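You operate a simulated robot arm through the tools that you are given. There is no shell and no other tool. Be economical: measure what you need, move in short steps, check, and stop when the job is done.

You run a simulated two-armed robot. Do the job below in one go: nothing can be reset, and whatever is moved stays where it is left.

JOB
Shut the card clip, lift the top crate down with both hands, load the card's batch and lid it.
Fine: clip shut before you take the lid off and rest it on the box cradle; the batch lies in the crate below.

The check looks at the end state, three seconds after you hand in, the way a careful person would. Anything else that was tipped, shoved, dropped, spilled or broken makes it a failure. Lids that push on must go on centred and level and be pressed home; caps that screw on are set level and turned clockwise until they are tight.

ROBOT AND FRAMES
Two 7-joint arms with two-finger parallel grippers on one trunk, on a base that drives. Base frame: it is fixed to the floor where the robot stands at the start and does not move with it; the origin is under the middle of the robot, x ahead of it, y to its left, z up. Readings come in m, degrees, newtons and seconds.
The left shoulder is at the start at [0.07, 0.134, 1.201], the right one opposite. Places, roughly: card clip on the blue lid [0.5, -0.1, 1]; card clip on the grey lid [0.4, 0.7, 0.4]; inside of the small crate for Aldevane [0.6, 0, 0.8]; top of the packing table [0.7, -0.9, 0.7]. Payload 1.57 kg a hand.
The tool frame of a hand sits at the grasp point between the pads (the TCP): z along the fingers, y along the line on which they close. The tips reach 0.03 m beyond it. The gripper opens to 0.08 m. The fingers are 0.017 m wide and 0.012 m thick; the gripper's body (0.04 by 0.082 m) begins 0.08 m behind the TCP.
Orientation is told as [roll, pitch, yaw] about the base's x, y, z axes, in that order, counted from this pose: with the fingers straight down and closing along the base's y, the tool's x points along the base's -x, its y along +y and its z along -z.

CONTROLS
- The arms move only by the tool nudge_tool. It takes "left_moves", "right_moves" or both (then of equal length, played together; a hand with none holds still); each is a list of rows, each a list of 7 numbers: the shift along the tool's x, y, z in m, then the turn, a rotation vector about the tool's x, y, z in degrees, then the opening, from 0 (shut) to 1 (fully open). In form: [[x, y, z, ax, ay, az, fingers], ...]. A call has 1 to 12 rows; each row shifts and turns the commanded pose from where the row before left it, along the tool's axes as they then stand. Each row takes 0.2 s and may step no farther than 0.05 m and 8.6 degrees from the row before; otherwise, or with a gripper value out of range, the whole call is refused. A pose out of reach is approached as far as the arm can. The call stops where the force on the tool passes 40 N (or 10 N more than at its start, if that is more) or the arm is blocked; 0.2 s more then pass. Each finger travels about 0.153 m/s and halts on what it meets, pressing with about 38 N; the grip force reading is that of the motor and also rises with nothing between the fingers. The clock runs only during rows and for 0.2 s after the last one: add rows that do not move to give the fingers time. The reply holds the time, the measured pose of the TCP, the force on the tool along the base axes, the opening and the grip force, in the units named above and with some noise, with the torque about the TCP (base axes, N m) and any sound that the robot's microphone picked up.
- Cameras (640 x 400 px; columns grow to the right, rows downward): "scene" is now at [0.1293, -0.0068, 1.4134]; the picture's right is [-0.05, -1.00, 0.00], its down [-0.74, 0.03, -0.68] and it looks along [0.68, -0.03, -0.74] (base axes); focal length 273 px, centre (320, 200). "left" rides on the left gripper at [0.072, 0.007, -0.122] in its tool frame; the picture's right is [-0.09, 1.00, 0.00], its down [-0.84, -0.08, -0.54] and it looks along [-0.54, -0.05, 0.84] (tool axes); focal length 238 px, centre (320, 200). "right" rides on the right gripper at [0.072, -0.007, -0.122] in its tool frame; the picture's right is [0.09, 1.00, 0.00], its down [-0.84, 0.08, -0.54] and it looks along [-0.54, 0.05, 0.84] (tool axes); focal length 238 px, centre (320, 200).
- snapshot(camera): a new picture of that camera. No time passes.
- slide_trunk(by): slides the trunk up (or, below 0, down) by that many m; the arms and the scene camera ride with it, the base frame stays. It gives what a move gives, with no picture.
- steer(legs): drives the robot by 1 to 6 legs, each [ahead, left, turn to the left] in m, m and degrees, along the robot's own axes; the way and the turn of a leg run together, so that a leg with both is an arc; at most 1.5 m and 180 degrees a leg. The arms and the cameras ride along, it lands a little off, and it stops where it bumps. It gives what a move gives.
- aim_head(pan, tilt): turns the head with the scene camera to pan (to the left, within 86 degrees either way) and tilt (down, from -29 to 69), counted from straight ahead of the robot. It gives what a move gives.
- measure_at(camera, pixels): for up to 12 pixels [column, row] of the newest picture of that camera ("zoom" is the newest enlarged one), the place [x, y, z] in the base frame of the surface seen there, good to about 0.003 m. No time passes.
- inspect(camera, box): a new picture of the part [left, top, right, bottom] of that camera's present view, enlarged. No time passes.
- finish_job(): hands the job in; it is judged then, once.

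Go step by step. Measure first, check grasps and placings, and put right what went wrong. The budget is 80 turns and 58 pictures, counting those below and the enlarged ones. Unless the task says otherwise, let go and move clear before handing in.

The tools are called after ">>>" as a command line: name --argument value ..., lists and objects as JSON in quotes. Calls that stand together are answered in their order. nudge_tool: Moves the arms, as the interface text tells. Its arguments: {"type":"object","properties":{"left_moves":{"type":"array","items":{"type":"array","items":{"type":"number"}}},"right_moves":{"type":"array","items":{"type":"array","items":{"type":"number"}}}},"required":[]} The other tools are called the same way: slide_trunk (by) slides the trunk up or down; steer (legs) drives the base; aim_head (pan, tilt) turns the head that bears the scene camera; snapshot (camera) takes a picture; measure_at (camera, pixels) gives the place of the surface under pixels of a picture; inspect (camera, box) takes an enlarged picture of a part of a camera's view; finish_job () hands the job in.

At the start:

```text
t: 0.0
left_eef_pos: [0.4693, 0.1926, 1.1063]
left_orientation: [-0.1, 0.0, 0.1]
left_force: [-0.1, -0.1, -0.7]
left_torque: [0.02, 0.01, 0.0]
left_gripper_width: 0.08
left_grasp_force: 0.1
right_eef_pos: [0.3861, -0.2302, 1.1677]
right_orientation: [-0.1, 0.1, 0.0]
right_force: [-0.5, -0.3, 0.3]
right_torque: [0.01, -0.01, 0.03]
right_gripper_width: 0.08
right_grasp_force: 0.0
trunk travel left (down, up): [-0.775, 0.165]
robot x, y, heading: [0.0013, -0.0001, -0.1]
head pan, tilt: [-2.7, 47.4]
```

scene: 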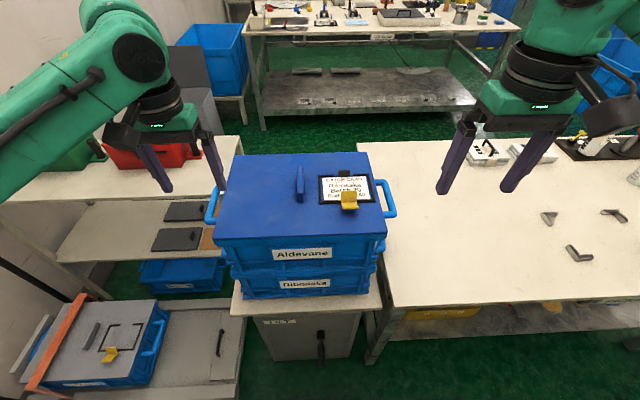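
right: 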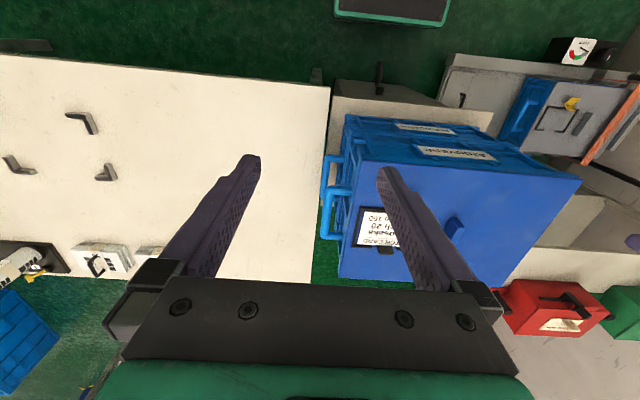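
left: 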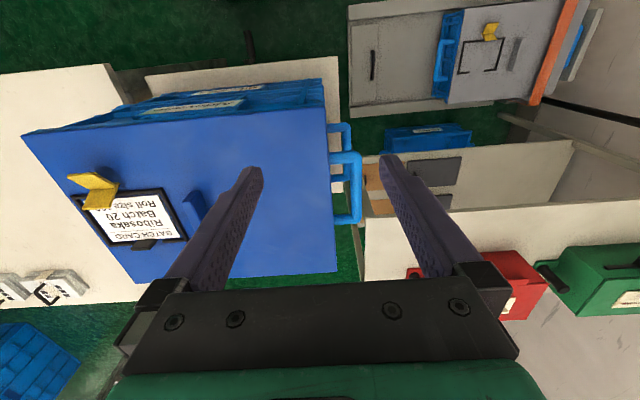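

The pictures show a blue-lidded crate "Aldevane" stacked on "Ribosaka", with a card and an open yellow clip at about (350,195). I'll read the card and measure the main features first.

>>> inspect --camera "scene" --box '[200, 140, 410, 310]'

>>> measure_at --camera "scene" --pixels '[[235, 155], [368, 155], [217, 236], [385, 235], [300, 170], [300, 195], [349, 207], [349, 193], [211, 205], [391, 197], [380, 300], [500, 250]]'

>>> inspect --camera "left" --box '[20, 130, 220, 280]'

```text
2.35 times, centred on (305, 225) of scene
```

zoom: 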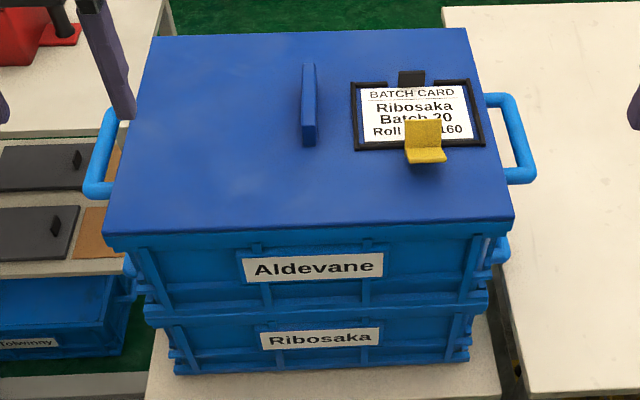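

```text
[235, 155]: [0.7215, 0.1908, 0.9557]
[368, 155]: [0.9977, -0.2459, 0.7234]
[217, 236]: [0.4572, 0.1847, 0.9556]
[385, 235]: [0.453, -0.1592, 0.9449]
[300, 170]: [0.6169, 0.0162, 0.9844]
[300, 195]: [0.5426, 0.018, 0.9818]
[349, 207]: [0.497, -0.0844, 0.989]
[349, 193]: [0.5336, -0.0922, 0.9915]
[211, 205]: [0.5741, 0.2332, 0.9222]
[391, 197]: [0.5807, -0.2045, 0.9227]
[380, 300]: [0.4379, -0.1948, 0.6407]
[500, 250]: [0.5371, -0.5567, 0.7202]
```

```text
2.67 times, centred on (120, 205) of left
```

zoom: 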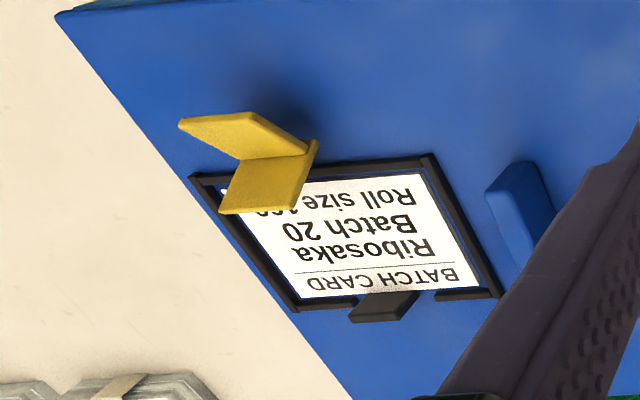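

The card reads "Ribosaka, Batch 20, Roll size 160" and the lid sits at z≈0.955. Now I'll look around for the cradle, the goods and the place to load.

>>> aim_head --pan -45 --tilt 40

>>> snapshot --camera "scene"

>>> aim_head --pan 50 --tilt 45

>>> snapshot --camera "scene"

>>> aim_head --pan 0 --tilt 10

>>> snapshot --camera "scene"

```text
t: 1.1
left_eef_pos: [0.4705, 0.1918, 1.1068]
left_orientation: [0.0, 0.0, 0.1]
left_force: [-0.1, 1.2, 0.1]
left_torque: [0.03, 0.01, 0.06]
left_gripper_width: 0.0799
left_grasp_force: 0.0
right_eef_pos: [0.3867, -0.2293, 1.1663]
right_orientation: [0.0, 0.0, 0.0]
right_force: [-0.6, 0.3, 0.3]
right_torque: [-0.04, -0.03, 0.03]
right_gripper_width: 0.0801
right_grasp_force: 0.1
trunk travel left (down, up): [-0.775, 0.165]
robot x, y, heading: [-0.0002, 0.0015, -0.0]
head pan, tilt: [-45.0, 40.0]
```

```text
52 pictures are left
```

scene: 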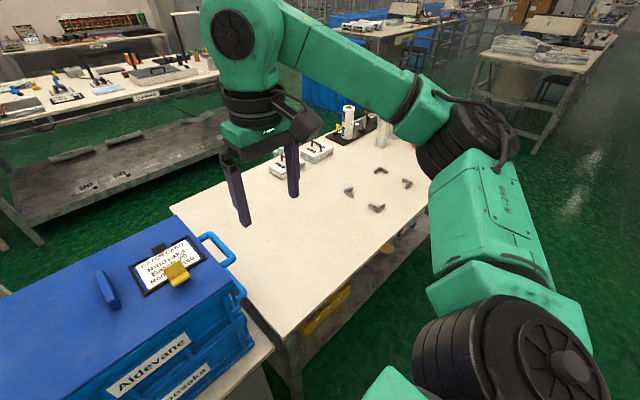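

```text
t: 2.8
left_eef_pos: [0.4701, 0.1926, 1.1063]
left_orientation: [-0.1, -0.1, 0.0]
left_force: [-0.1, 0.0, 0.6]
left_torque: [-0.01, -0.02, 0.01]
left_gripper_width: 0.0801
left_grasp_force: 0.1
right_eef_pos: [0.3859, -0.2299, 1.1685]
right_orientation: [0.1, 0.1, 0.0]
right_force: [0.6, 1.2, 0.6]
right_torque: [-0.01, 0.01, 0.01]
right_gripper_width: 0.0803
right_grasp_force: 0.1
trunk travel left (down, up): [-0.775, 0.165]
robot x, y, heading: [0.003, 0.0, -0.1]
head pan, tilt: [50.0, 45.0]
```

```text
51 pictures are left
```

scene: 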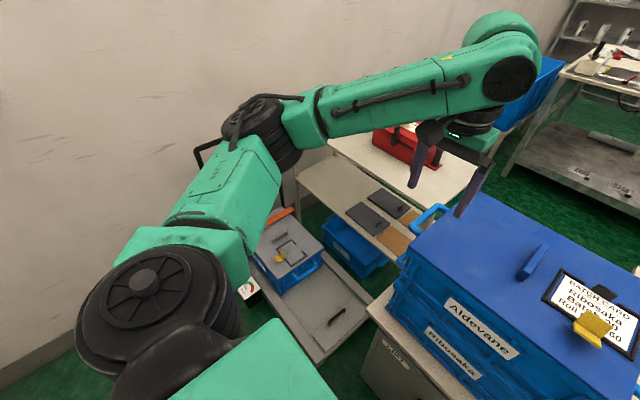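

```text
t: 4.0
left_eef_pos: [0.4698, 0.1927, 1.1069]
left_orientation: [0.0, 0.0, 0.1]
left_force: [1.1, 0.6, -0.2]
left_torque: [0.0, 0.0, 0.0]
left_gripper_width: 0.0801
left_grasp_force: 0.0
right_eef_pos: [0.3858, -0.2294, 1.167]
right_orientation: [0.0, 0.0, 0.0]
right_force: [-1.3, -0.3, 0.0]
right_torque: [0.02, 0.03, 0.03]
right_gripper_width: 0.0803
right_grasp_force: 0.1
trunk travel left (down, up): [-0.775, 0.165]
robot x, y, heading: [0.0029, -0.0025, -0.1]
head pan, tilt: [0.0, 10.0]
```

```text
50 pictures are left
```

scene: 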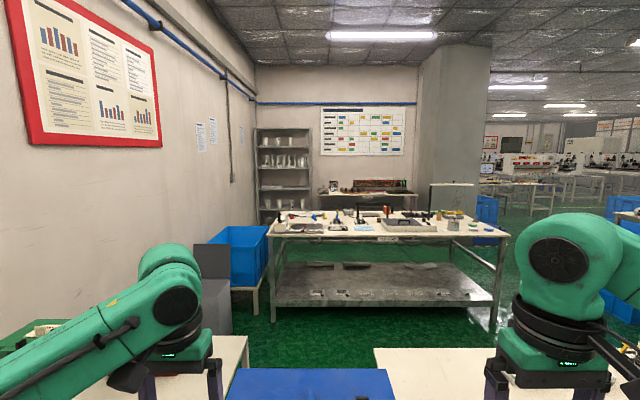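

I need details of the packing table corner brackets and the left side (platform with the grey-lidded crate, shelf).

>>> aim_head --pan -42 --tilt 45

>>> inspect --camera "scene" --box '[220, 60, 460, 210]'

>>> measure_at --camera "zoom" --pixels '[[320, 100], [320, 200], [200, 200], [420, 200], [500, 200], [320, 260]]'

>>> aim_head --pan 30 --tilt 60

>>> snapshot --camera "scene"

```text
t: 5.1
left_eef_pos: [0.4709, 0.1928, 1.1062]
left_orientation: [0.0, 0.0, 0.1]
left_force: [-0.5, 0.4, -0.4]
left_torque: [-0.01, 0.01, -0.04]
left_gripper_width: 0.0801
left_grasp_force: 0.1
right_eef_pos: [0.3863, -0.2301, 1.1687]
right_orientation: [0.1, 0.0, 0.0]
right_force: [0.6, 0.6, 0.6]
right_torque: [0.01, -0.02, 0.01]
right_gripper_width: 0.08
right_grasp_force: 0.1
trunk travel left (down, up): [-0.775, 0.165]
robot x, y, heading: [0.0027, -0.0004, 0.0]
head pan, tilt: [-42.0, 45.0]
```

```text
2.67 times, centred on (340, 135) of scene
```

zoom: 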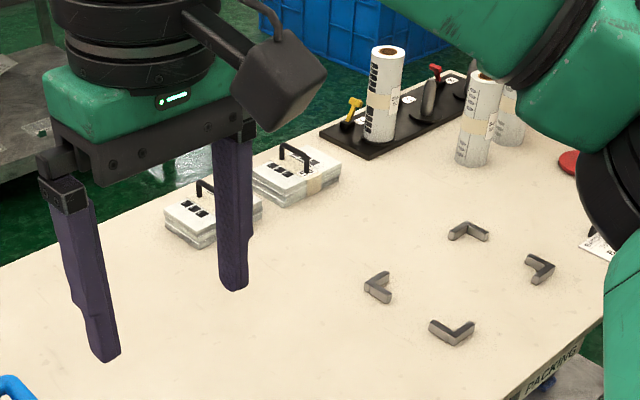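

```text
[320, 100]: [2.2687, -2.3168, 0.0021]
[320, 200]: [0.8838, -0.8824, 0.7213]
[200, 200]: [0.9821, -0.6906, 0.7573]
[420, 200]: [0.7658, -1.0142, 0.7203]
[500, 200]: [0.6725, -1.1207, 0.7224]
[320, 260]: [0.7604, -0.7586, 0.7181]
```

```text
t: 6.5
left_eef_pos: [0.4693, 0.1917, 1.1061]
left_orientation: [0.1, 0.1, 0.1]
left_force: [0.2, -1.3, -0.3]
left_torque: [0.02, -0.02, 0.0]
left_gripper_width: 0.08
left_grasp_force: 0.1
right_eef_pos: [0.3859, -0.2288, 1.1682]
right_orientation: [0.0, 0.1, -0.1]
right_force: [0.4, 0.0, 0.0]
right_torque: [0.01, 0.01, 0.0]
right_gripper_width: 0.08
right_grasp_force: 0.1
trunk travel left (down, up): [-0.775, 0.165]
robot x, y, heading: [-0.0013, -0.0013, -0.2]
head pan, tilt: [30.0, 60.0]
```

```text
48 pictures are left
```

scene: 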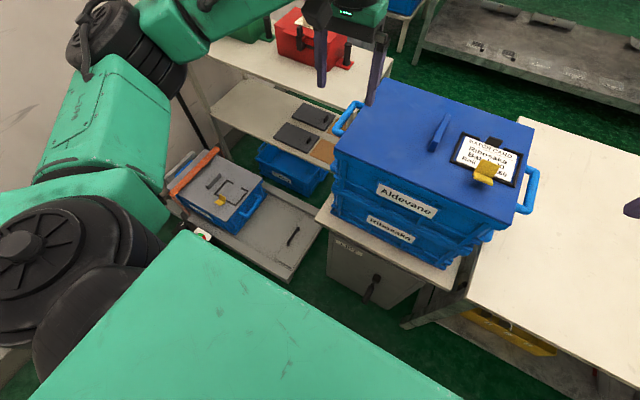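

I see a low platform with a small grey-lidded crate (~(210,190)), shelves with dark tiles, and blue crates. I'll zoom in there and measure.

>>> inspect --camera "scene" --box '[150, 80, 390, 290]'

>>> measure_at --camera "scene" --pixels '[[220, 160], [265, 180], [225, 220], [188, 197], [217, 202], [290, 235], [190, 175], [305, 115], [295, 138], [290, 170], [322, 150], [260, 90]]'

>>> aim_head --pan -5 --tilt 69

>>> snapshot --camera "scene"

```text
1.90 times, centred on (270, 185) of scene
```

zoom: 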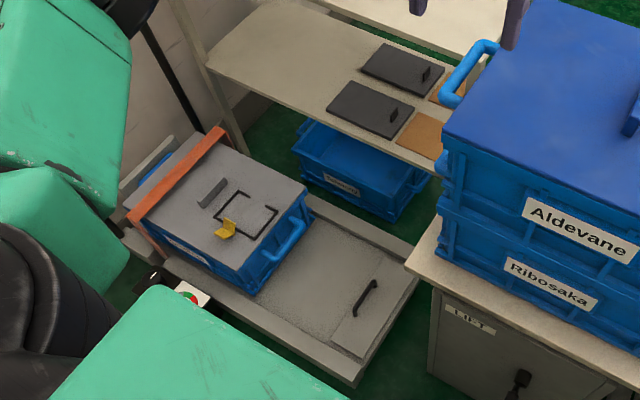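

```text
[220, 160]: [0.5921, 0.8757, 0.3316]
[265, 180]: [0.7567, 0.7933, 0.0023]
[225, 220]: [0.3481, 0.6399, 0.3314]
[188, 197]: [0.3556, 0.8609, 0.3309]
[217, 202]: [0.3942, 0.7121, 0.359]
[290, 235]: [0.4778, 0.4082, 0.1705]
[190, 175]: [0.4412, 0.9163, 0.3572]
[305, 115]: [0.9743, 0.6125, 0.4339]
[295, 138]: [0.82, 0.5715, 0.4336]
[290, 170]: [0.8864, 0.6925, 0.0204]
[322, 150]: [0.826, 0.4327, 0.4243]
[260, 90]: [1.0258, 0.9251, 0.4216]
```

```text
t: 7.5
left_eef_pos: [0.4692, 0.1934, 1.1077]
left_orientation: [0.0, 0.1, 0.1]
left_force: [0.4, -0.6, -0.4]
left_torque: [0.0, -0.01, -0.02]
left_gripper_width: 0.08
left_grasp_force: 0.1
right_eef_pos: [0.3865, -0.23, 1.1667]
right_orientation: [0.0, 0.0, 0.0]
right_force: [-0.2, 0.9, 0.3]
right_torque: [-0.01, 0.02, 0.0]
right_gripper_width: 0.0799
right_grasp_force: 0.0
trunk travel left (down, up): [-0.775, 0.165]
robot x, y, heading: [0.0033, -0.0008, 0.4]
head pan, tilt: [-5.0, 68.8]
```

```text
46 pictures are left
```

scene: 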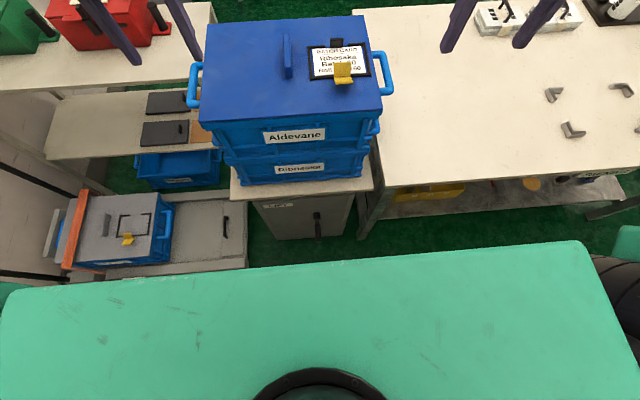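

Let me zoom in on the pedestal label, the grey crate, and measure the brackets on the packing table.

>>> inspect --camera "scene" --box '[20, 140, 370, 290]'

>>> measure_at --camera "scene" --pixels '[[545, 100], [554, 90], [562, 93], [622, 88], [630, 97], [615, 85], [565, 125], [571, 136], [583, 132], [485, 165], [300, 60], [340, 75]]'

>>> aim_head --pan -40 --tilt 65

>>> snapshot --camera "scene"

```text
1.83 times, centred on (195, 215) of scene
```

zoom: 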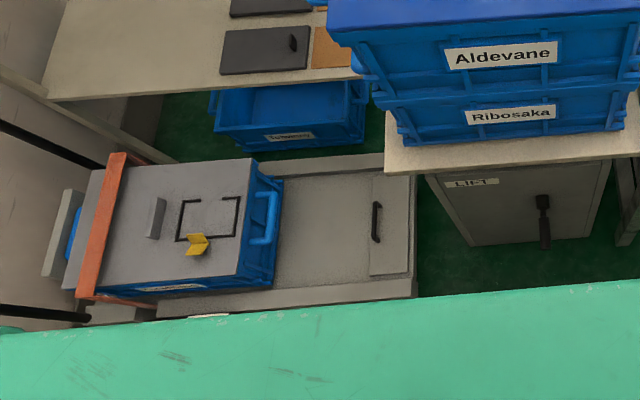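

```text
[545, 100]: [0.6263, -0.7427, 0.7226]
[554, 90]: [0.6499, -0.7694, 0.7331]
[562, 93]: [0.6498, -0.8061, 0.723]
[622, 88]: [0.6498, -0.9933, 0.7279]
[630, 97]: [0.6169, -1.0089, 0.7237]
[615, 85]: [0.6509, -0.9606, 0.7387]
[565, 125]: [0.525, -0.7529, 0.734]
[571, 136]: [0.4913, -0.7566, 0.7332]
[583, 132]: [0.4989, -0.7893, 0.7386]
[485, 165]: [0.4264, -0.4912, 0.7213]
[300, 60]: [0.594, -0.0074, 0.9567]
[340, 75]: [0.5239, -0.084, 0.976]
```

```text
t: 8.5
left_eef_pos: [0.4696, 0.1928, 1.1068]
left_orientation: [0.0, 0.1, 0.0]
left_force: [-0.4, 0.0, -0.4]
left_torque: [0.01, 0.0, -0.01]
left_gripper_width: 0.0797
left_grasp_force: 0.1
right_eef_pos: [0.3868, -0.2298, 1.1675]
right_orientation: [-0.1, 0.0, 0.0]
right_force: [-1.0, -0.3, 0.0]
right_torque: [-0.01, 0.02, 0.0]
right_gripper_width: 0.0803
right_grasp_force: 0.0
trunk travel left (down, up): [-0.775, 0.165]
robot x, y, heading: [0.001, -0.0001, 0.0]
head pan, tilt: [-40.0, 65.0]
```

```text
44 pictures are left
```

scene: 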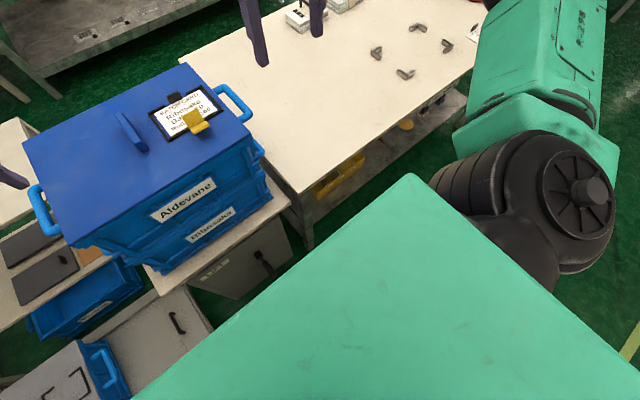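

Brackets span x 0.49–0.65, y −0.75 to −1.01 on the table (z≈0.735). Now close views of the clip from both wrist cameras with depth readings.

>>> inspect --camera "left" --box '[60, 160, 140, 220]'

>>> measure_at --camera "zoom" --pixels '[[90, 110], [200, 100], [290, 160], [400, 200], [470, 160], [420, 260], [330, 310], [250, 320], [300, 230], [440, 200], [250, 140], [380, 390]]'

>>> inspect --camera "right" --box '[340, 190, 440, 270]'

```text
6.67 times, centred on (100, 190) of left
```

zoom: 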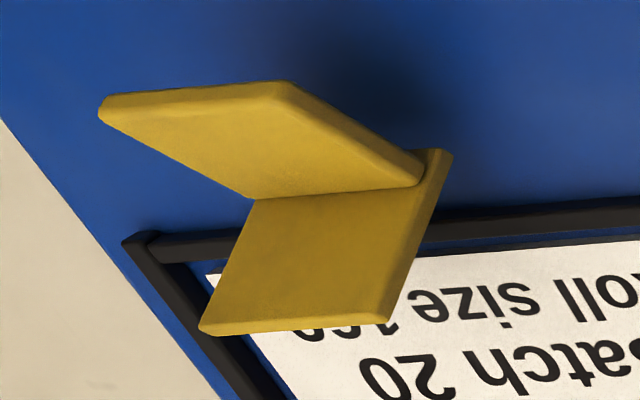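

```text
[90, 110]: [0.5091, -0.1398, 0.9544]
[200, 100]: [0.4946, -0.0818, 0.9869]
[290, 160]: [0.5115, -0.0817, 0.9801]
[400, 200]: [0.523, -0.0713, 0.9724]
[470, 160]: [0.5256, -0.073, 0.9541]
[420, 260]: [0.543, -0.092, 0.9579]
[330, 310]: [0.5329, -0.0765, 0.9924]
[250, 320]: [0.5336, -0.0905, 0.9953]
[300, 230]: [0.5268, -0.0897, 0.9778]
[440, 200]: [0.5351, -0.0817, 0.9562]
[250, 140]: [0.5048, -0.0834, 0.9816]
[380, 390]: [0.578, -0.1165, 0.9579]
```

```text
5.00 times, centred on (390, 230) of right
```

zoom: 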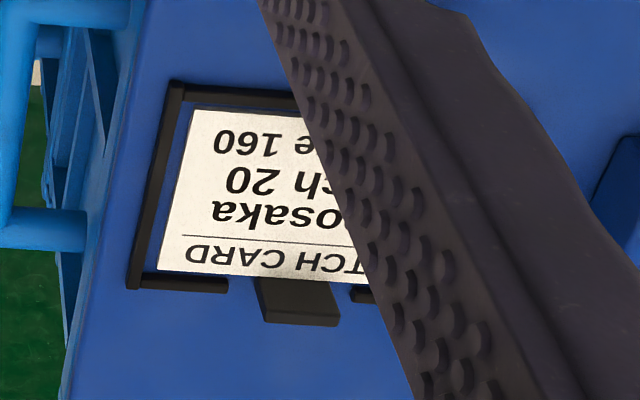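

The clip is a V-shaped rocker: the jaw stands up at x≈0.525–0.535 (top z≈0.995) and the lever leans toward me to x≈0.49. I'll bring the closed right fingers down into the V, then push the jaw forward and down onto the card.

>>> nudge_tool --right_moves '[[-0.0323, 0.0358, 0, 0, 0, 0, 0], [-0.0323, 0.0358, 0, 0, 0, 0, 0], [-0.0323, 0.0358, 0, 0, 0, 0, 0], [-0.0323, 0.0358, 0, 0, 0, 0, 0], [0, 0, 0.037, 0, 0, 0, 0], [0, 0, 0.037, 0, 0, 0, 0], [0, 0, 0.037, 0, 0, 0, 0], [0, 0, 0.03, 0, 0, 0, 0]]'

>>> aim_head --pan -5 --tilt 50

>>> inspect --camera "scene" --box '[280, 120, 440, 220]'

>>> inspect --camera "right" --box '[240, 80, 400, 200]'

```text
t: 10.3
left_eef_pos: [0.47, 0.1921, 1.1067]
left_orientation: [0.0, 0.0, 0.2]
left_force: [-0.7, -0.2, -0.3]
left_torque: [0.0, 0.04, 0.03]
left_gripper_width: 0.08
left_grasp_force: 0.1
right_eef_pos: [0.5171, -0.0887, 1.0259]
right_orientation: [0.1, 0.0, -0.1]
right_force: [0.5, -0.8, 0.4]
right_torque: [0.0, -0.01, 0.01]
right_gripper_width: 0.0001
right_grasp_force: 21.5
trunk travel left (down, up): [-0.775, 0.165]
robot x, y, heading: [0.0027, 0.0007, -0.1]
head pan, tilt: [-40.0, 65.0]
```

```text
t: 11.3
left_eef_pos: [0.4694, 0.1926, 1.1073]
left_orientation: [0.0, 0.0, 0.1]
left_force: [-0.5, -1.2, 0.2]
left_torque: [0.02, 0.0, 0.01]
left_gripper_width: 0.0802
left_grasp_force: 0.0
right_eef_pos: [0.5177, -0.0872, 1.0252]
right_orientation: [0.0, 0.0, 0.0]
right_force: [0.7, -0.2, 0.3]
right_torque: [0.0, 0.02, 0.02]
right_gripper_width: 0.0002
right_grasp_force: 21.7
trunk travel left (down, up): [-0.775, 0.165]
robot x, y, heading: [-0.0006, -0.0, -0.0]
head pan, tilt: [-5.0, 50.0]
```

```text
4.00 times, centred on (360, 170) of scene
```

zoom: 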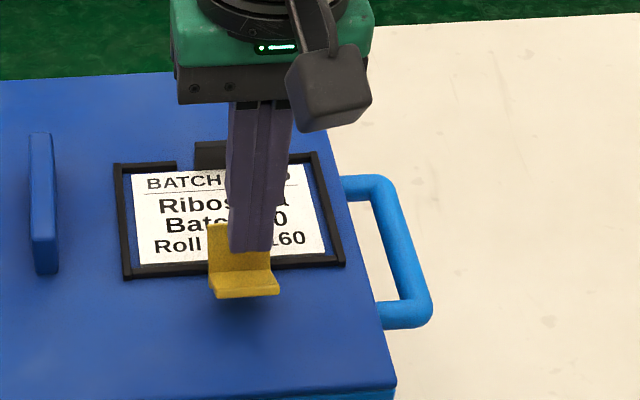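

```text
3.33 times, centred on (320, 140) of right
```

zoom: 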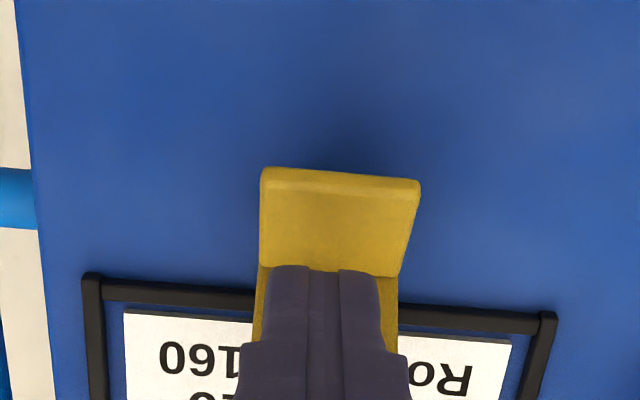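

The fingertips are in the V, right behind the jaw. I'll push forward and down in small steps.

>>> nudge_tool --right_moves '[[-0.004, 0, 0.006, 0, 0, 0, 0], [-0.008, 0, 0.001, 0, 0, 0, 0], [-0.008, 0, 0.001, 0, 0, 0, 0], [-0.006, 0, 0.003, 0, 0, 0, 0], [-0.004, 0, 0.005, 0, 0, 0, 0], [0, 0, 0.006, 0, 0, 0, 0], [0, 0, 0.006, 0, 0, 0, 0]]'

>>> inspect --camera "right" --box '[240, 80, 400, 200]'

```text
t: 12.9
left_eef_pos: [0.4698, 0.1919, 1.1061]
left_orientation: [0.1, 0.0, 0.1]
left_force: [0.7, -0.3, 0.1]
left_torque: [0.01, -0.01, 0.01]
left_gripper_width: 0.0803
left_grasp_force: 0.0
right_eef_pos: [0.5443, -0.0866, 0.9977]
right_orientation: [0.0, -0.1, 0.0]
right_force: [0.9, -0.5, -0.9]
right_torque: [0.01, 0.02, -0.01]
right_gripper_width: 0.0001
right_grasp_force: 21.2
trunk travel left (down, up): [-0.775, 0.165]
robot x, y, heading: [0.0011, -0.0054, -0.2]
head pan, tilt: [-5.0, 50.0]
```

```text
3.33 times, centred on (320, 140) of right
```

zoom: 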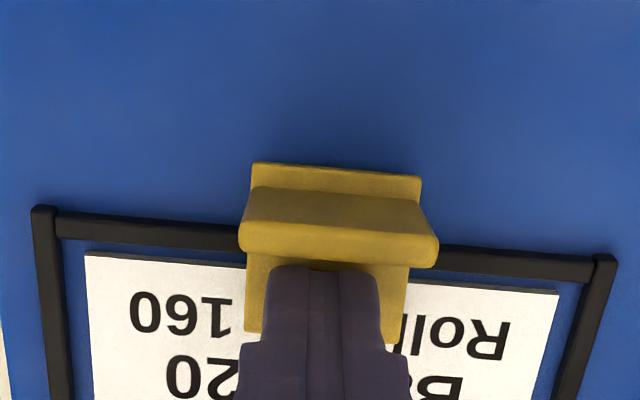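

The clip has rocked forward and the jaw is low over the card. I'll press further down until it bears.

>>> nudge_tool --right_moves '[[-0.002, 0, 0.004, 0, 0, 0, 0], [0, 0, 0.004, 0, 0, 0, 0], [0, 0, 0.004, 0, 0, 0, 0], [0, 0, 0.003, 0, 0, 0, 0]]'

>>> inspect --camera "right" --box '[240, 80, 400, 200]'

```text
t: 13.9
left_eef_pos: [0.4673, 0.192, 1.1078]
left_orientation: [0.0, -0.2, 0.1]
left_force: [0.2, -0.3, 0.0]
left_torque: [0.02, 0.01, 0.0]
left_gripper_width: 0.0802
left_grasp_force: 0.0
right_eef_pos: [0.5464, -0.0877, 0.9937]
right_orientation: [0.6, -0.8, -0.1]
right_force: [-5.2, -1.0, 16.4]
right_torque: [-0.06, 0.31, -0.02]
right_gripper_width: 0.0
right_grasp_force: 21.4
trunk travel left (down, up): [-0.775, 0.165]
robot x, y, heading: [-0.0011, -0.001, -0.2]
head pan, tilt: [-5.0, 50.0]
stopped in row 4 (right hand): the force on the tool passed its limit (the readings are from after the stop); the commanded pose is now the measured one
```

```text
3.33 times, centred on (320, 140) of right
```

zoom: 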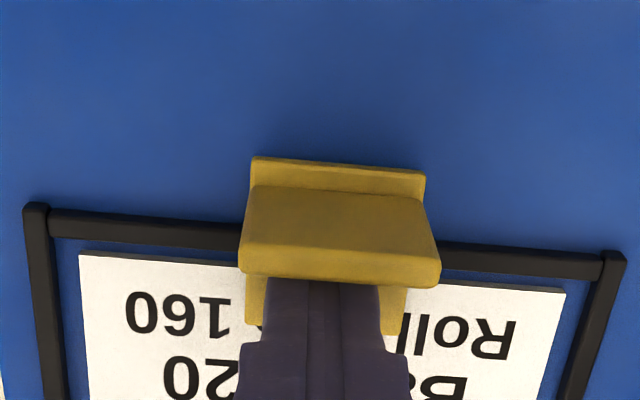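

The jaw met a hard stop at tip z≈0.964, so it is clamped on the card. I'll back off straight up and check it stays shut.

>>> nudge_tool --right_moves '[[-0.002, 0, -0.02, 0, 0, 0, 0], [0, 0, -0.045, 0, 0, 0, 0], [0, -0.03, -0.035, 0, 0, 0, 0], [0.03, -0.038, -0.01, 0, 0, 0, 0]]'

>>> inspect --camera "scene" --box '[290, 120, 430, 220]'

>>> measure_at --camera "zoom" --pixels '[[290, 190], [290, 235], [300, 170], [45, 100], [48, 220], [48, 60], [30, 260], [420, 390], [600, 230], [560, 330]]'

```text
t: 14.9
left_eef_pos: [0.4689, 0.1904, 1.1072]
left_orientation: [0.2, 0.0, 0.0]
left_force: [-0.6, 0.5, 0.0]
left_torque: [0.0, -0.02, 0.0]
left_gripper_width: 0.0801
left_grasp_force: 0.1
right_eef_pos: [0.5173, -0.1607, 1.0971]
right_orientation: [0.6, -0.6, -0.2]
right_force: [-0.1, -0.9, -0.6]
right_torque: [0.04, -0.01, 0.0]
right_gripper_width: 0.0002
right_grasp_force: 21.5
trunk travel left (down, up): [-0.775, 0.165]
robot x, y, heading: [0.0029, 0.0004, -0.1]
head pan, tilt: [-5.0, 50.0]
```

```text
4.00 times, centred on (360, 170) of scene
```

zoom: 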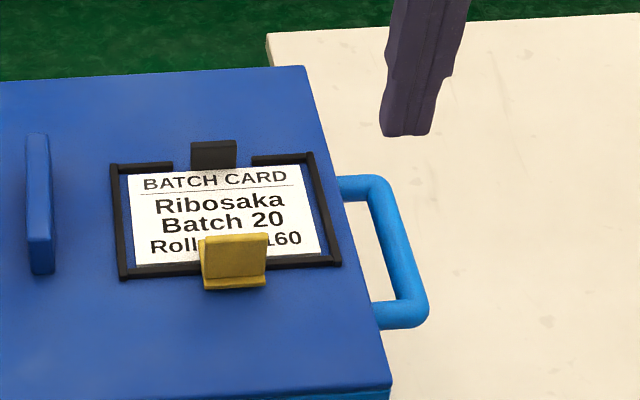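

```text
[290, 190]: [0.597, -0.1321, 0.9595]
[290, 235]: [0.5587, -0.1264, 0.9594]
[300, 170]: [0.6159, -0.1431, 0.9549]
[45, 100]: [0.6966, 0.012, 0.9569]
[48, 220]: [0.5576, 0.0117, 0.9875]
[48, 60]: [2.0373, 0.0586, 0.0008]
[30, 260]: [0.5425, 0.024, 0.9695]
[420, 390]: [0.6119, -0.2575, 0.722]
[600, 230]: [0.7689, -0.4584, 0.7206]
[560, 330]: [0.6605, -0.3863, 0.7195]
```

The clip is shut and stays over the card. Next I measure the lid's fin handle and lid outline precisely.

>>> inspect --camera "scene" --box '[200, 120, 410, 250]'

>>> measure_at --camera "zoom" --pixels '[[304, 66], [304, 148], [304, 100], [308, 130], [314, 100], [75, 230], [505, 215], [465, 40], [170, 50], [296, 120], [120, 100], [525, 140]]'

```text
3.05 times, centred on (305, 185) of scene
```

zoom: 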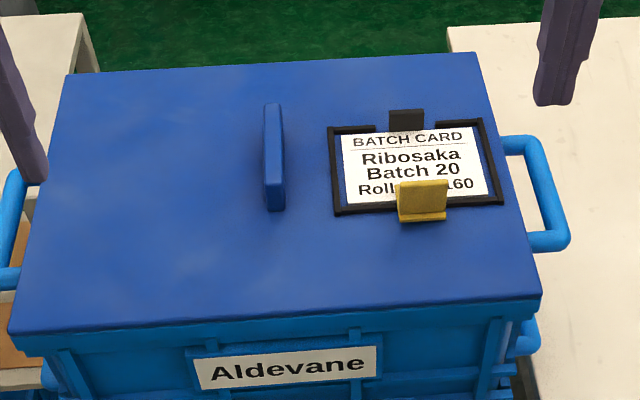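

```text
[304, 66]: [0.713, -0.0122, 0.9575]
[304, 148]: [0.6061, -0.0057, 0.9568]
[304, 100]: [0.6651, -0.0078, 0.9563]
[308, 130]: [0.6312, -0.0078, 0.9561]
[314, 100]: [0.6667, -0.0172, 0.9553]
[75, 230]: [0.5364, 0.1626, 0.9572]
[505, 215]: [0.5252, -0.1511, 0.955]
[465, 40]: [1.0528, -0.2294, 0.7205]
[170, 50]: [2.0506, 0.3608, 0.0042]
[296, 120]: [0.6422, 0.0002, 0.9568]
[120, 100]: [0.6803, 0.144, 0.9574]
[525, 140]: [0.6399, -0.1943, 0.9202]
```

>>> measure_at --camera "zoom" --pixels '[[272, 107], [272, 120], [274, 165], [275, 181], [268, 165], [280, 140], [275, 200], [20, 325], [535, 290], [472, 58], [78, 80], [300, 303]]'

```text
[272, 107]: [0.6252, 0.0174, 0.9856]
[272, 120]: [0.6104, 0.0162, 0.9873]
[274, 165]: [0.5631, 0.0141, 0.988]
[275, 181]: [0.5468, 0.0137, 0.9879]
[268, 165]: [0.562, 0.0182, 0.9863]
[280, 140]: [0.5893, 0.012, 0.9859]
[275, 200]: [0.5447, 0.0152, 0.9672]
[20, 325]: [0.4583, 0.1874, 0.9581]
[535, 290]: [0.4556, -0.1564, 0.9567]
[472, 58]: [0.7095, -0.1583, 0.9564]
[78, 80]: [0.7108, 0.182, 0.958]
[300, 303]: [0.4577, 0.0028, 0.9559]
```

The handle fin runs x 0.545–0.627 at y≈0.0155, top z 0.987, at the lid's centre. I'll move the left arm aside and bring the right hand open around the fin.

>>> nudge_tool --right_moves '[[-0.0138, 0.0352, 0, 0.6, 0.6, 0.2, 1], [-0.0138, 0.0352, 0, 0, 0, 0, 1], [-0.0138, 0.0352, 0, 0, 0, 0, 1], [-0.0138, 0.0352, 0, 0, 0, 0, 1], [-0.0138, 0.0352, 0, 0, 0, 0, 1], [0, 0, 0.035, 0, 0, 0, 1], [0, 0, 0.035, 0, 0, 0, 1], [0, 0, 0.02, 0, 0, 0, 1], [0, 0, 0.016, 0, 0, 0, 1]]' --left_moves '[[0, 0.04, 0, 0, 0, 0, 1], [0, 0.04, 0, 0, 0, 0, 1], [0, 0.02, 0, 0, 0, 0, 1], [0, 0, 0, 0, 0, 0, 1], [0, 0, 0, 0, 0, 0, 1], [0, 0, 0, 0, 0, 0, 1], [0, 0, 0, 0, 0, 0, 1], [0, 0, 0, 0, 0, 0, 1], [0, 0, 0, 0, 0, 0, 1]]'

>>> snapshot --camera "right"

```text
t: 16.9
left_eef_pos: [0.467, 0.2937, 1.1081]
left_orientation: [-0.1, -0.1, 0.1]
left_force: [-0.7, -0.3, -0.1]
left_torque: [-0.01, -0.03, 0.02]
left_gripper_width: 0.08
left_grasp_force: 0.0
right_eef_pos: [0.5587, -0.0015, 0.9864]
right_orientation: [-0.2, -0.4, -0.1]
right_force: [6.0, -1.5, 15.8]
right_torque: [-0.73, -0.21, 0.31]
right_gripper_width: 0.08
right_grasp_force: 0.1
right hand out of reach, approached as far as the arm can: row 4, 5
trunk travel left (down, up): [-0.775, 0.165]
robot x, y, heading: [0.0014, -0.0009, 0.1]
head pan, tilt: [-5.0, 50.0]
```

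```text
35 pictures are left
```

right: 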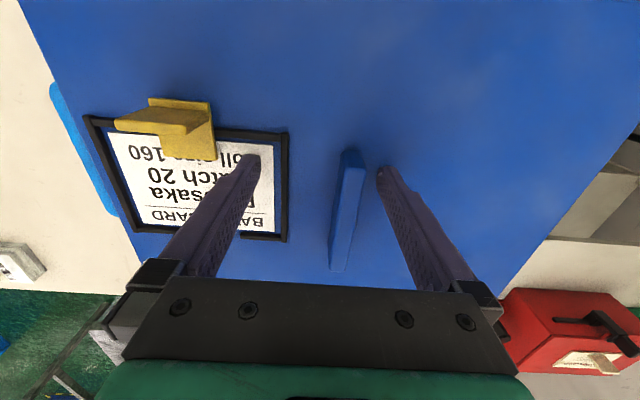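

The right arm ran out of reach (26 mm short in x) and a finger touched near the card frame. I'll raise the hand and drive 0.08 m forward.

>>> nudge_tool --right_moves '[[0, 0, -0.03, 0, 0, 0, 0.5], [0, 0, -0.03, 0, 0, 0, 0.5]]'

>>> steer --legs '[[0.08, 0, 0]]'

```text
t: 17.5
left_eef_pos: [0.4671, 0.2946, 1.1066]
left_orientation: [-0.1, -0.1, 0.1]
left_force: [-0.2, 0.4, -0.2]
left_torque: [-0.03, -0.05, -0.04]
left_gripper_width: 0.0799
left_grasp_force: 0.1
right_eef_pos: [0.5553, -0.0015, 1.0468]
right_orientation: [-0.3, 0.0, -0.2]
right_force: [-0.2, -0.2, 0.0]
right_torque: [0.02, 0.0, -0.01]
right_gripper_width: 0.04
right_grasp_force: 0.0
trunk travel left (down, up): [-0.775, 0.165]
robot x, y, heading: [0.0021, -0.0002, -0.2]
head pan, tilt: [-5.0, 50.0]
```

```text
t: 18.5
left_eef_pos: [0.5462, 0.2933, 1.1081]
left_orientation: [0.0, -0.1, 0.1]
left_force: [0.7, 0.0, 0.6]
left_torque: [-0.03, -0.02, 0.02]
left_gripper_width: 0.0801
left_grasp_force: 0.0
right_eef_pos: [0.6339, -0.001, 1.0483]
right_orientation: [-0.1, -0.3, -0.3]
right_force: [-0.5, 0.7, -0.1]
right_torque: [-0.01, -0.04, -0.02]
right_gripper_width: 0.0401
right_grasp_force: 0.1
trunk travel left (down, up): [-0.775, 0.165]
robot x, y, heading: [0.0806, -0.0001, -0.0]
head pan, tilt: [-5.0, 50.0]
```

Now I approach with the fingers half open around the fin and close.

>>> nudge_tool --right_moves '[[0.046, 0.0, 0, 0, 0, 0, 0.5], [0.002, 0.0168, 0, 0, 0, 0.2, 0.5], [0, 0, 0.03, 0, 0, 0, 0.5], [0, 0, 0.026, 0, 0, 0, 0.5], [0, 0, 0, 0, 0, 0, 0.5], [0, 0, 0, 0, 0, 0, 0], [0, 0, 0, 0, 0, 0, 0], [0, 0, 0, 0, 0, 0, 0]]'

```text
t: 20.3
left_eef_pos: [0.5483, 0.2928, 1.1064]
left_orientation: [0.0, 0.0, 0.1]
left_force: [0.0, 0.0, 0.5]
left_torque: [-0.02, -0.01, 0.02]
left_gripper_width: 0.0799
left_grasp_force: 0.1
right_eef_pos: [0.5911, 0.0161, 0.9901]
right_orientation: [-0.2, 0.0, -0.5]
right_force: [-0.4, 1.5, 2.0]
right_torque: [0.25, -0.3, 0.21]
right_gripper_width: 0.0134
right_grasp_force: 29.9
trunk travel left (down, up): [-0.775, 0.165]
robot x, y, heading: [0.0834, -0.0021, -0.2]
head pan, tilt: [-5.0, 50.0]
```

Grip is on a 13 mm fin. Lift slowly.

>>> nudge_tool --right_moves '[[0, 0, -0.005, 0, 0, 0, 0], [0, 0, -0.01, 0, 0, 0, 0], [0, 0, -0.02, 0, 0, 0, 0], [0, 0, -0.03, 0, 0, 0, 0], [0, 0, -0.03, 0, 0, 0, 0]]'

>>> snapshot --camera "scene"

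```text
t: 21.5
left_eef_pos: [0.548, 0.2936, 1.1063]
left_orientation: [0.0, 0.0, 0.1]
left_force: [1.0, -0.1, -0.6]
left_torque: [0.01, -0.02, -0.02]
left_gripper_width: 0.0799
left_grasp_force: 0.0
right_eef_pos: [0.589, 0.0165, 1.086]
right_orientation: [-0.2, 0.0, -0.4]
right_force: [0.7, -0.8, 0.5]
right_torque: [-0.03, -0.02, -0.02]
right_gripper_width: 0.0
right_grasp_force: 20.9
trunk travel left (down, up): [-0.775, 0.165]
robot x, y, heading: [0.078, -0.001, -0.1]
head pan, tilt: [-5.0, 50.0]
```

```text
34 pictures are left
```

scene: 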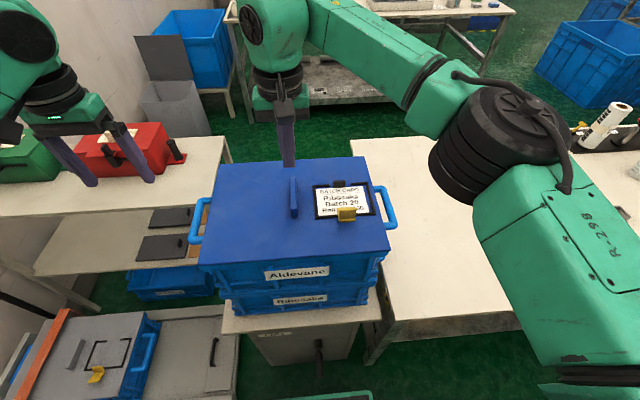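

The fin slipped out and the lid stayed on: it holds tighter than expected. I'll re-grip deeper, dwell, and lift in tiny steps watching the force.

>>> nudge_tool --right_moves '[[0.003, -0.001, 0, 0.2, 0, 0.4, 0.5], [0, 0, 0.045, 0, 0, 0, 0.5], [0, 0, 0.045, 0, 0, 0, 0.5], [0, 0, 0.006, 0, 0, 0, 0.5], [0, 0, 0.002, 0, 0, 0, 0], [0, 0, 0, 0, 0, 0, 0], [0, 0, 0, 0, 0, 0, 0], [0, 0, 0, 0, 0, 0, 0], [0, 0, -0.002, 0, 0, 0, 0], [0, 0, -0.002, 0, 0, 0, 0]]'

```text
t: 23.7
left_eef_pos: [0.549, 0.2935, 1.1062]
left_orientation: [-0.1, 0.0, 0.1]
left_force: [0.4, 0.4, 0.2]
left_torque: [0.01, 0.01, -0.01]
left_gripper_width: 0.0799
left_grasp_force: 0.1
right_eef_pos: [0.5852, 0.0152, 0.9892]
right_orientation: [-0.4, 0.2, -0.8]
right_force: [0.3, 2.9, 0.0]
right_torque: [0.58, -0.34, 0.33]
right_gripper_width: 0.0135
right_grasp_force: 30.2
trunk travel left (down, up): [-0.775, 0.165]
robot x, y, heading: [0.0806, -0.0026, 0.1]
head pan, tilt: [-5.0, 50.0]
```

>>> nudge_tool --right_moves '[[0, 0, -0.003, 0, 0, 0, 0], [0, 0, -0.003, 0, 0, 0, 0]]'

>>> nudge_tool --right_moves '[[0, 0, -0.003, 0, 0, 0, 0], [0, 0, -0.003, 0, 0, 0, 0], [0, 0, 0, 0, 0, 0, 0]]'

```text
t: 24.3
left_eef_pos: [0.5496, 0.2935, 1.1067]
left_orientation: [-0.1, 0.1, 0.2]
left_force: [-0.6, 1.3, 0.6]
left_torque: [0.07, -0.02, 0.02]
left_gripper_width: 0.08
left_grasp_force: 0.1
right_eef_pos: [0.5866, 0.0128, 0.9962]
right_orientation: [-0.4, -0.1, -0.9]
right_force: [-0.1, 2.7, -3.5]
right_torque: [0.27, 0.1, 0.21]
right_gripper_width: 0.0135
right_grasp_force: 30.3
trunk travel left (down, up): [-0.775, 0.165]
robot x, y, heading: [0.0822, -0.0021, 0.0]
head pan, tilt: [-5.0, 50.0]
```

```text
t: 25.1
left_eef_pos: [0.5507, 0.2933, 1.1053]
left_orientation: [0.0, 0.1, 0.0]
left_force: [-0.3, -0.3, 0.3]
left_torque: [-0.02, 0.04, -0.01]
left_gripper_width: 0.0801
left_grasp_force: 0.0
right_eef_pos: [0.5856, 0.0132, 1.0041]
right_orientation: [-0.4, 0.1, -1.0]
right_force: [0.0, -0.2, -2.3]
right_torque: [0.01, 0.0, -0.03]
right_gripper_width: 0.0135
right_grasp_force: 30.1
trunk travel left (down, up): [-0.775, 0.165]
robot x, y, heading: [0.0785, -0.0015, -0.2]
head pan, tilt: [-5.0, 50.0]
```

>>> inspect --camera "scene" --box '[180, 140, 420, 320]'

>>> measure_at --camera "zoom" --pixels '[[150, 100], [150, 250], [450, 240], [460, 70], [300, 270]]'

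```text
2.22 times, centred on (300, 230) of scene
```

zoom: 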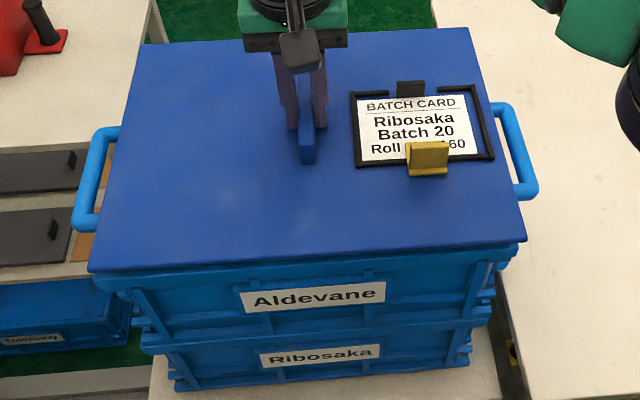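

```text
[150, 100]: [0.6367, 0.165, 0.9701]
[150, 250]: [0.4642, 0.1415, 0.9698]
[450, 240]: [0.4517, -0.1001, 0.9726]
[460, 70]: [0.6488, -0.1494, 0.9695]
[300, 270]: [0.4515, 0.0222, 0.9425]
```

The lid came free and rose to z≈0.970, level in the grip. I'll lift it gently higher.

>>> nudge_tool --right_moves '[[0, 0, -0.008, 0, 0, 0, 0], [0, 0, -0.012, 0, 0, 0, 0], [0, 0, -0.015, 0, 0, 0, 0], [0, 0, -0.02, 0, 0, 0, 0], [0, 0, -0.02, 0, 0, 0, 0], [0, 0, -0.015, 0, 0, 0, 0], [0, 0, 0, 0, 0, 0, 0]]'

>>> snapshot --camera "left"

```text
t: 26.7
left_eef_pos: [0.55, 0.2934, 1.1054]
left_orientation: [0.0, 0.0, 0.1]
left_force: [-0.7, 0.1, 0.3]
left_torque: [-0.01, -0.01, 0.0]
left_gripper_width: 0.08
left_grasp_force: 0.0
right_eef_pos: [0.5867, 0.0148, 1.093]
right_orientation: [-0.3, 0.0, -0.8]
right_force: [0.1, 0.4, -3.0]
right_torque: [0.03, -0.06, 0.0]
right_gripper_width: 0.0136
right_grasp_force: 30.3
trunk travel left (down, up): [-0.775, 0.165]
robot x, y, heading: [0.0796, 0.0019, 0.1]
head pan, tilt: [-5.0, 50.0]
```

```text
32 pictures are left
```

left: 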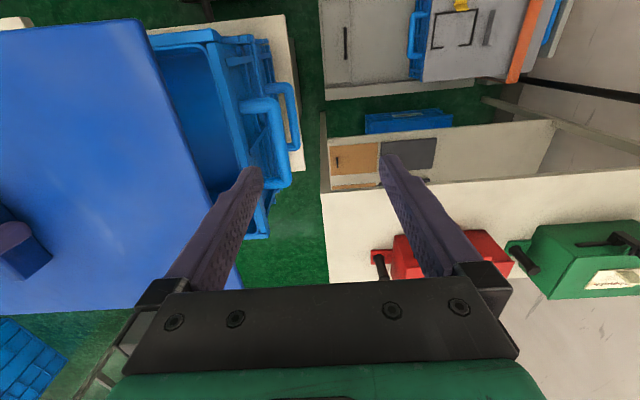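

The Aldevane crate appears empty inside, and the lid hangs freely at TCP z 1.093. I'll strafe right to the brackets on the packing table while holding the lid.

>>> steer --legs '[[0, -0.35, 0], [0, -0.35, 0]]'

>>> nudge_tool --right_moves '[[0, -0.04, 0, 0, 0, 0.4, 0], [0, -0.045, 0, 0, 0, 0.4, 0], [0, -0.045, 0, 0, 0, 0, 0], [0, -0.04, 0, 0, 0, 0, 0], [0, 0, 0, 0, 0, 0, 0]]'

>>> aim_head --pan -12 --tilt 55

>>> snapshot --camera "scene"

```text
t: 30.9
left_eef_pos: [0.5486, -0.4106, 1.1056]
left_orientation: [-0.1, 0.0, 0.0]
left_force: [0.4, 0.5, 0.2]
left_torque: [-0.05, -0.05, -0.01]
left_gripper_width: 0.0798
left_grasp_force: 0.1
right_eef_pos: [0.5855, -0.6889, 1.0938]
right_orientation: [-0.5, -0.1, -0.9]
right_force: [0.6, 0.8, -3.5]
right_torque: [-0.01, 0.0, 0.02]
right_gripper_width: 0.0136
right_grasp_force: 29.9
trunk travel left (down, up): [-0.775, 0.165]
robot x, y, heading: [0.0771, -0.7055, -0.0]
head pan, tilt: [-5.0, 50.0]
```

```text
t: 32.1
left_eef_pos: [0.5483, -0.4117, 1.1069]
left_orientation: [-0.1, 0.0, 0.0]
left_force: [0.1, -0.4, 0.6]
left_torque: [0.02, 0.01, 0.03]
left_gripper_width: 0.0801
left_grasp_force: 0.1
right_eef_pos: [0.5798, -0.8583, 1.0937]
right_orientation: [-0.5, 0.1, -1.7]
right_force: [0.2, 0.1, -2.3]
right_torque: [0.0, -0.01, 0.02]
right_gripper_width: 0.0134
right_grasp_force: 30.6
trunk travel left (down, up): [-0.775, 0.165]
robot x, y, heading: [0.0786, -0.7087, -0.0]
head pan, tilt: [-5.0, 50.0]
```

```text
t: 32.8
left_eef_pos: [0.5497, -0.4121, 1.107]
left_orientation: [0.0, 0.0, 0.0]
left_force: [0.2, 0.2, 0.8]
left_torque: [0.01, 0.0, -0.02]
left_gripper_width: 0.0797
left_grasp_force: 0.1
right_eef_pos: [0.5796, -0.858, 1.0938]
right_orientation: [-0.4, 0.0, -1.7]
right_force: [0.1, 1.1, -2.6]
right_torque: [0.04, -0.03, 0.01]
right_gripper_width: 0.0138
right_grasp_force: 29.9
trunk travel left (down, up): [-0.775, 0.165]
robot x, y, heading: [0.077, -0.7078, -0.1]
head pan, tilt: [-12.0, 55.0]
```

```text
31 pictures are left
```

scene: 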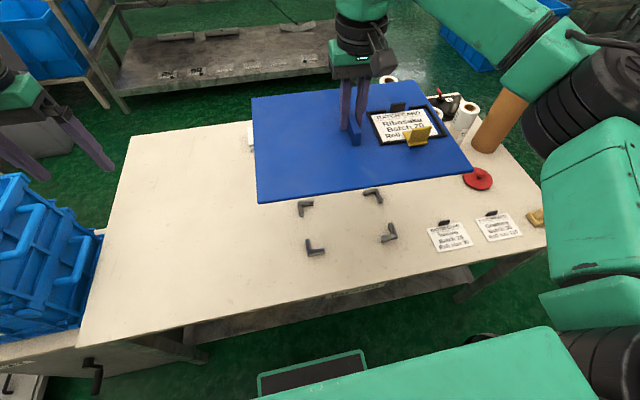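

I see four brackets plus two more batch cards and other gear to the right. I'll zoom on those to understand, and measure the brackets exactly.

>>> inspect --camera "scene" --box '[280, 70, 560, 270]'

>>> measure_at --camera "scene" --pixels '[[300, 204], [311, 204], [380, 191], [366, 191], [310, 254], [322, 251], [310, 241], [392, 239], [393, 225], [383, 241], [380, 200], [301, 213]]'

```text
2.00 times, centred on (420, 170) of scene
```

zoom: 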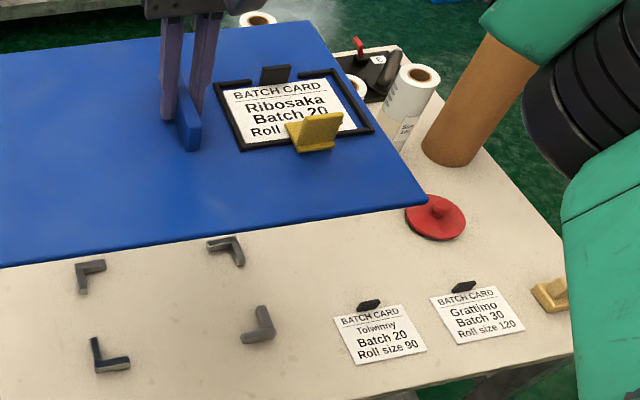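

```text
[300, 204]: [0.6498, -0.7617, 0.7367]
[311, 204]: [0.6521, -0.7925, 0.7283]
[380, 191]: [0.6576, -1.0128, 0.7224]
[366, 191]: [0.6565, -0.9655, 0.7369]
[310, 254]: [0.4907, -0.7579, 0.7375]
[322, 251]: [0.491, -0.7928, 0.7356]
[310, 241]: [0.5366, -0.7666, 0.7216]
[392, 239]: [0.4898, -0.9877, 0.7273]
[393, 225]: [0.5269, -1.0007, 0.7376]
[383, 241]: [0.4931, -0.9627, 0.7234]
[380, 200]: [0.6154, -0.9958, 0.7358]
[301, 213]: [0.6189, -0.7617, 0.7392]
```

Brackets' centre is about (0.571, −0.883). I'll correct yaw and position, lower the trunk 0.2 m, then descend gently.

>>> nudge_tool --right_moves '[[0.0085, -0.026, 0, -0.4, 0, -1.7, 0], [0, 0, 0, 0, 0, 0, 0]]'

>>> slide_trunk --by -0.2

>>> snapshot --camera "right"

```text
t: 33.4
left_eef_pos: [0.5492, -0.4115, 1.1053]
left_orientation: [0.1, 0.0, 0.0]
left_force: [-0.7, 0.6, 0.5]
left_torque: [0.01, 0.02, -0.01]
left_gripper_width: 0.0799
left_grasp_force: 0.0
right_eef_pos: [0.5721, -0.883, 1.0935]
right_orientation: [0.0, 0.0, 0.1]
right_force: [-0.4, -0.4, -2.0]
right_torque: [0.05, -0.02, -0.01]
right_gripper_width: 0.0138
right_grasp_force: 29.8
trunk travel left (down, up): [-0.775, 0.165]
robot x, y, heading: [0.0818, -0.705, -0.1]
head pan, tilt: [-12.0, 55.0]
```

```text
t: 35.5
left_eef_pos: [0.5492, -0.4118, 0.9058]
left_orientation: [0.0, 0.0, 0.1]
left_force: [0.3, -0.8, -0.2]
left_torque: [-0.02, 0.03, 0.01]
left_gripper_width: 0.08
left_grasp_force: 0.1
right_eef_pos: [0.5709, -0.8834, 0.8934]
right_orientation: [0.0, 0.0, 0.0]
right_force: [-1.0, -0.3, -2.7]
right_torque: [0.0, 0.0, 0.01]
right_gripper_width: 0.0135
right_grasp_force: 29.7
trunk travel left (down, up): [-0.575, 0.365]
robot x, y, heading: [0.0801, -0.7045, -0.2]
head pan, tilt: [-12.0, 55.0]
```

```text
29 pictures are left
```

right: 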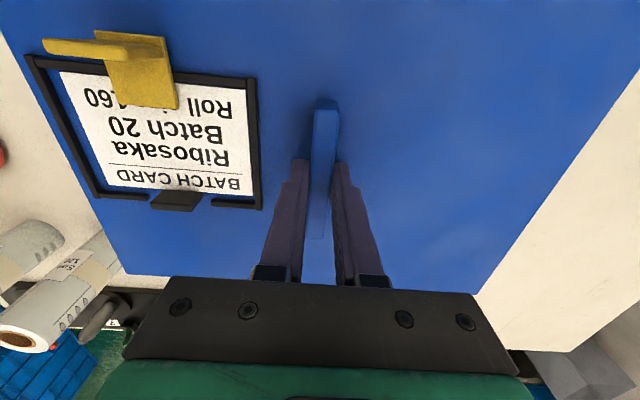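

>>> measure_at --camera "right" --pixels '[[30, 335], [20, 240], [60, 240], [110, 285], [3, 157], [100, 310], [115, 270]]'

>>> nudge_tool --right_moves '[[0, 0, 0.03, 0, 0, 0, 0], [0, 0, 0.03, 0, 0, 0, 0]]'

```text
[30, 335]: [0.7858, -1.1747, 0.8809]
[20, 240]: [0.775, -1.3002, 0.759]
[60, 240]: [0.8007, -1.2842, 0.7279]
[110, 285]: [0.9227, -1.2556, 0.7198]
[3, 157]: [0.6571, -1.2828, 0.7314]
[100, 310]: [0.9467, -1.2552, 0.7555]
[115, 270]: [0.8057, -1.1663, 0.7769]
```

```text
t: 36.1
left_eef_pos: [0.5477, -0.4118, 0.9064]
left_orientation: [0.0, 0.2, 0.0]
left_force: [-1.1, 0.0, 0.7]
left_torque: [0.0, -0.02, -0.01]
left_gripper_width: 0.08
left_grasp_force: 0.1
right_eef_pos: [0.5735, -0.8854, 0.8347]
right_orientation: [0.0, 0.0, 0.1]
right_force: [-0.5, 0.0, -3.0]
right_torque: [-0.01, -0.03, -0.02]
right_gripper_width: 0.0137
right_grasp_force: 29.9
trunk travel left (down, up): [-0.575, 0.365]
robot x, y, heading: [0.0771, -0.7045, -0.1]
head pan, tilt: [-12.0, 55.0]
```

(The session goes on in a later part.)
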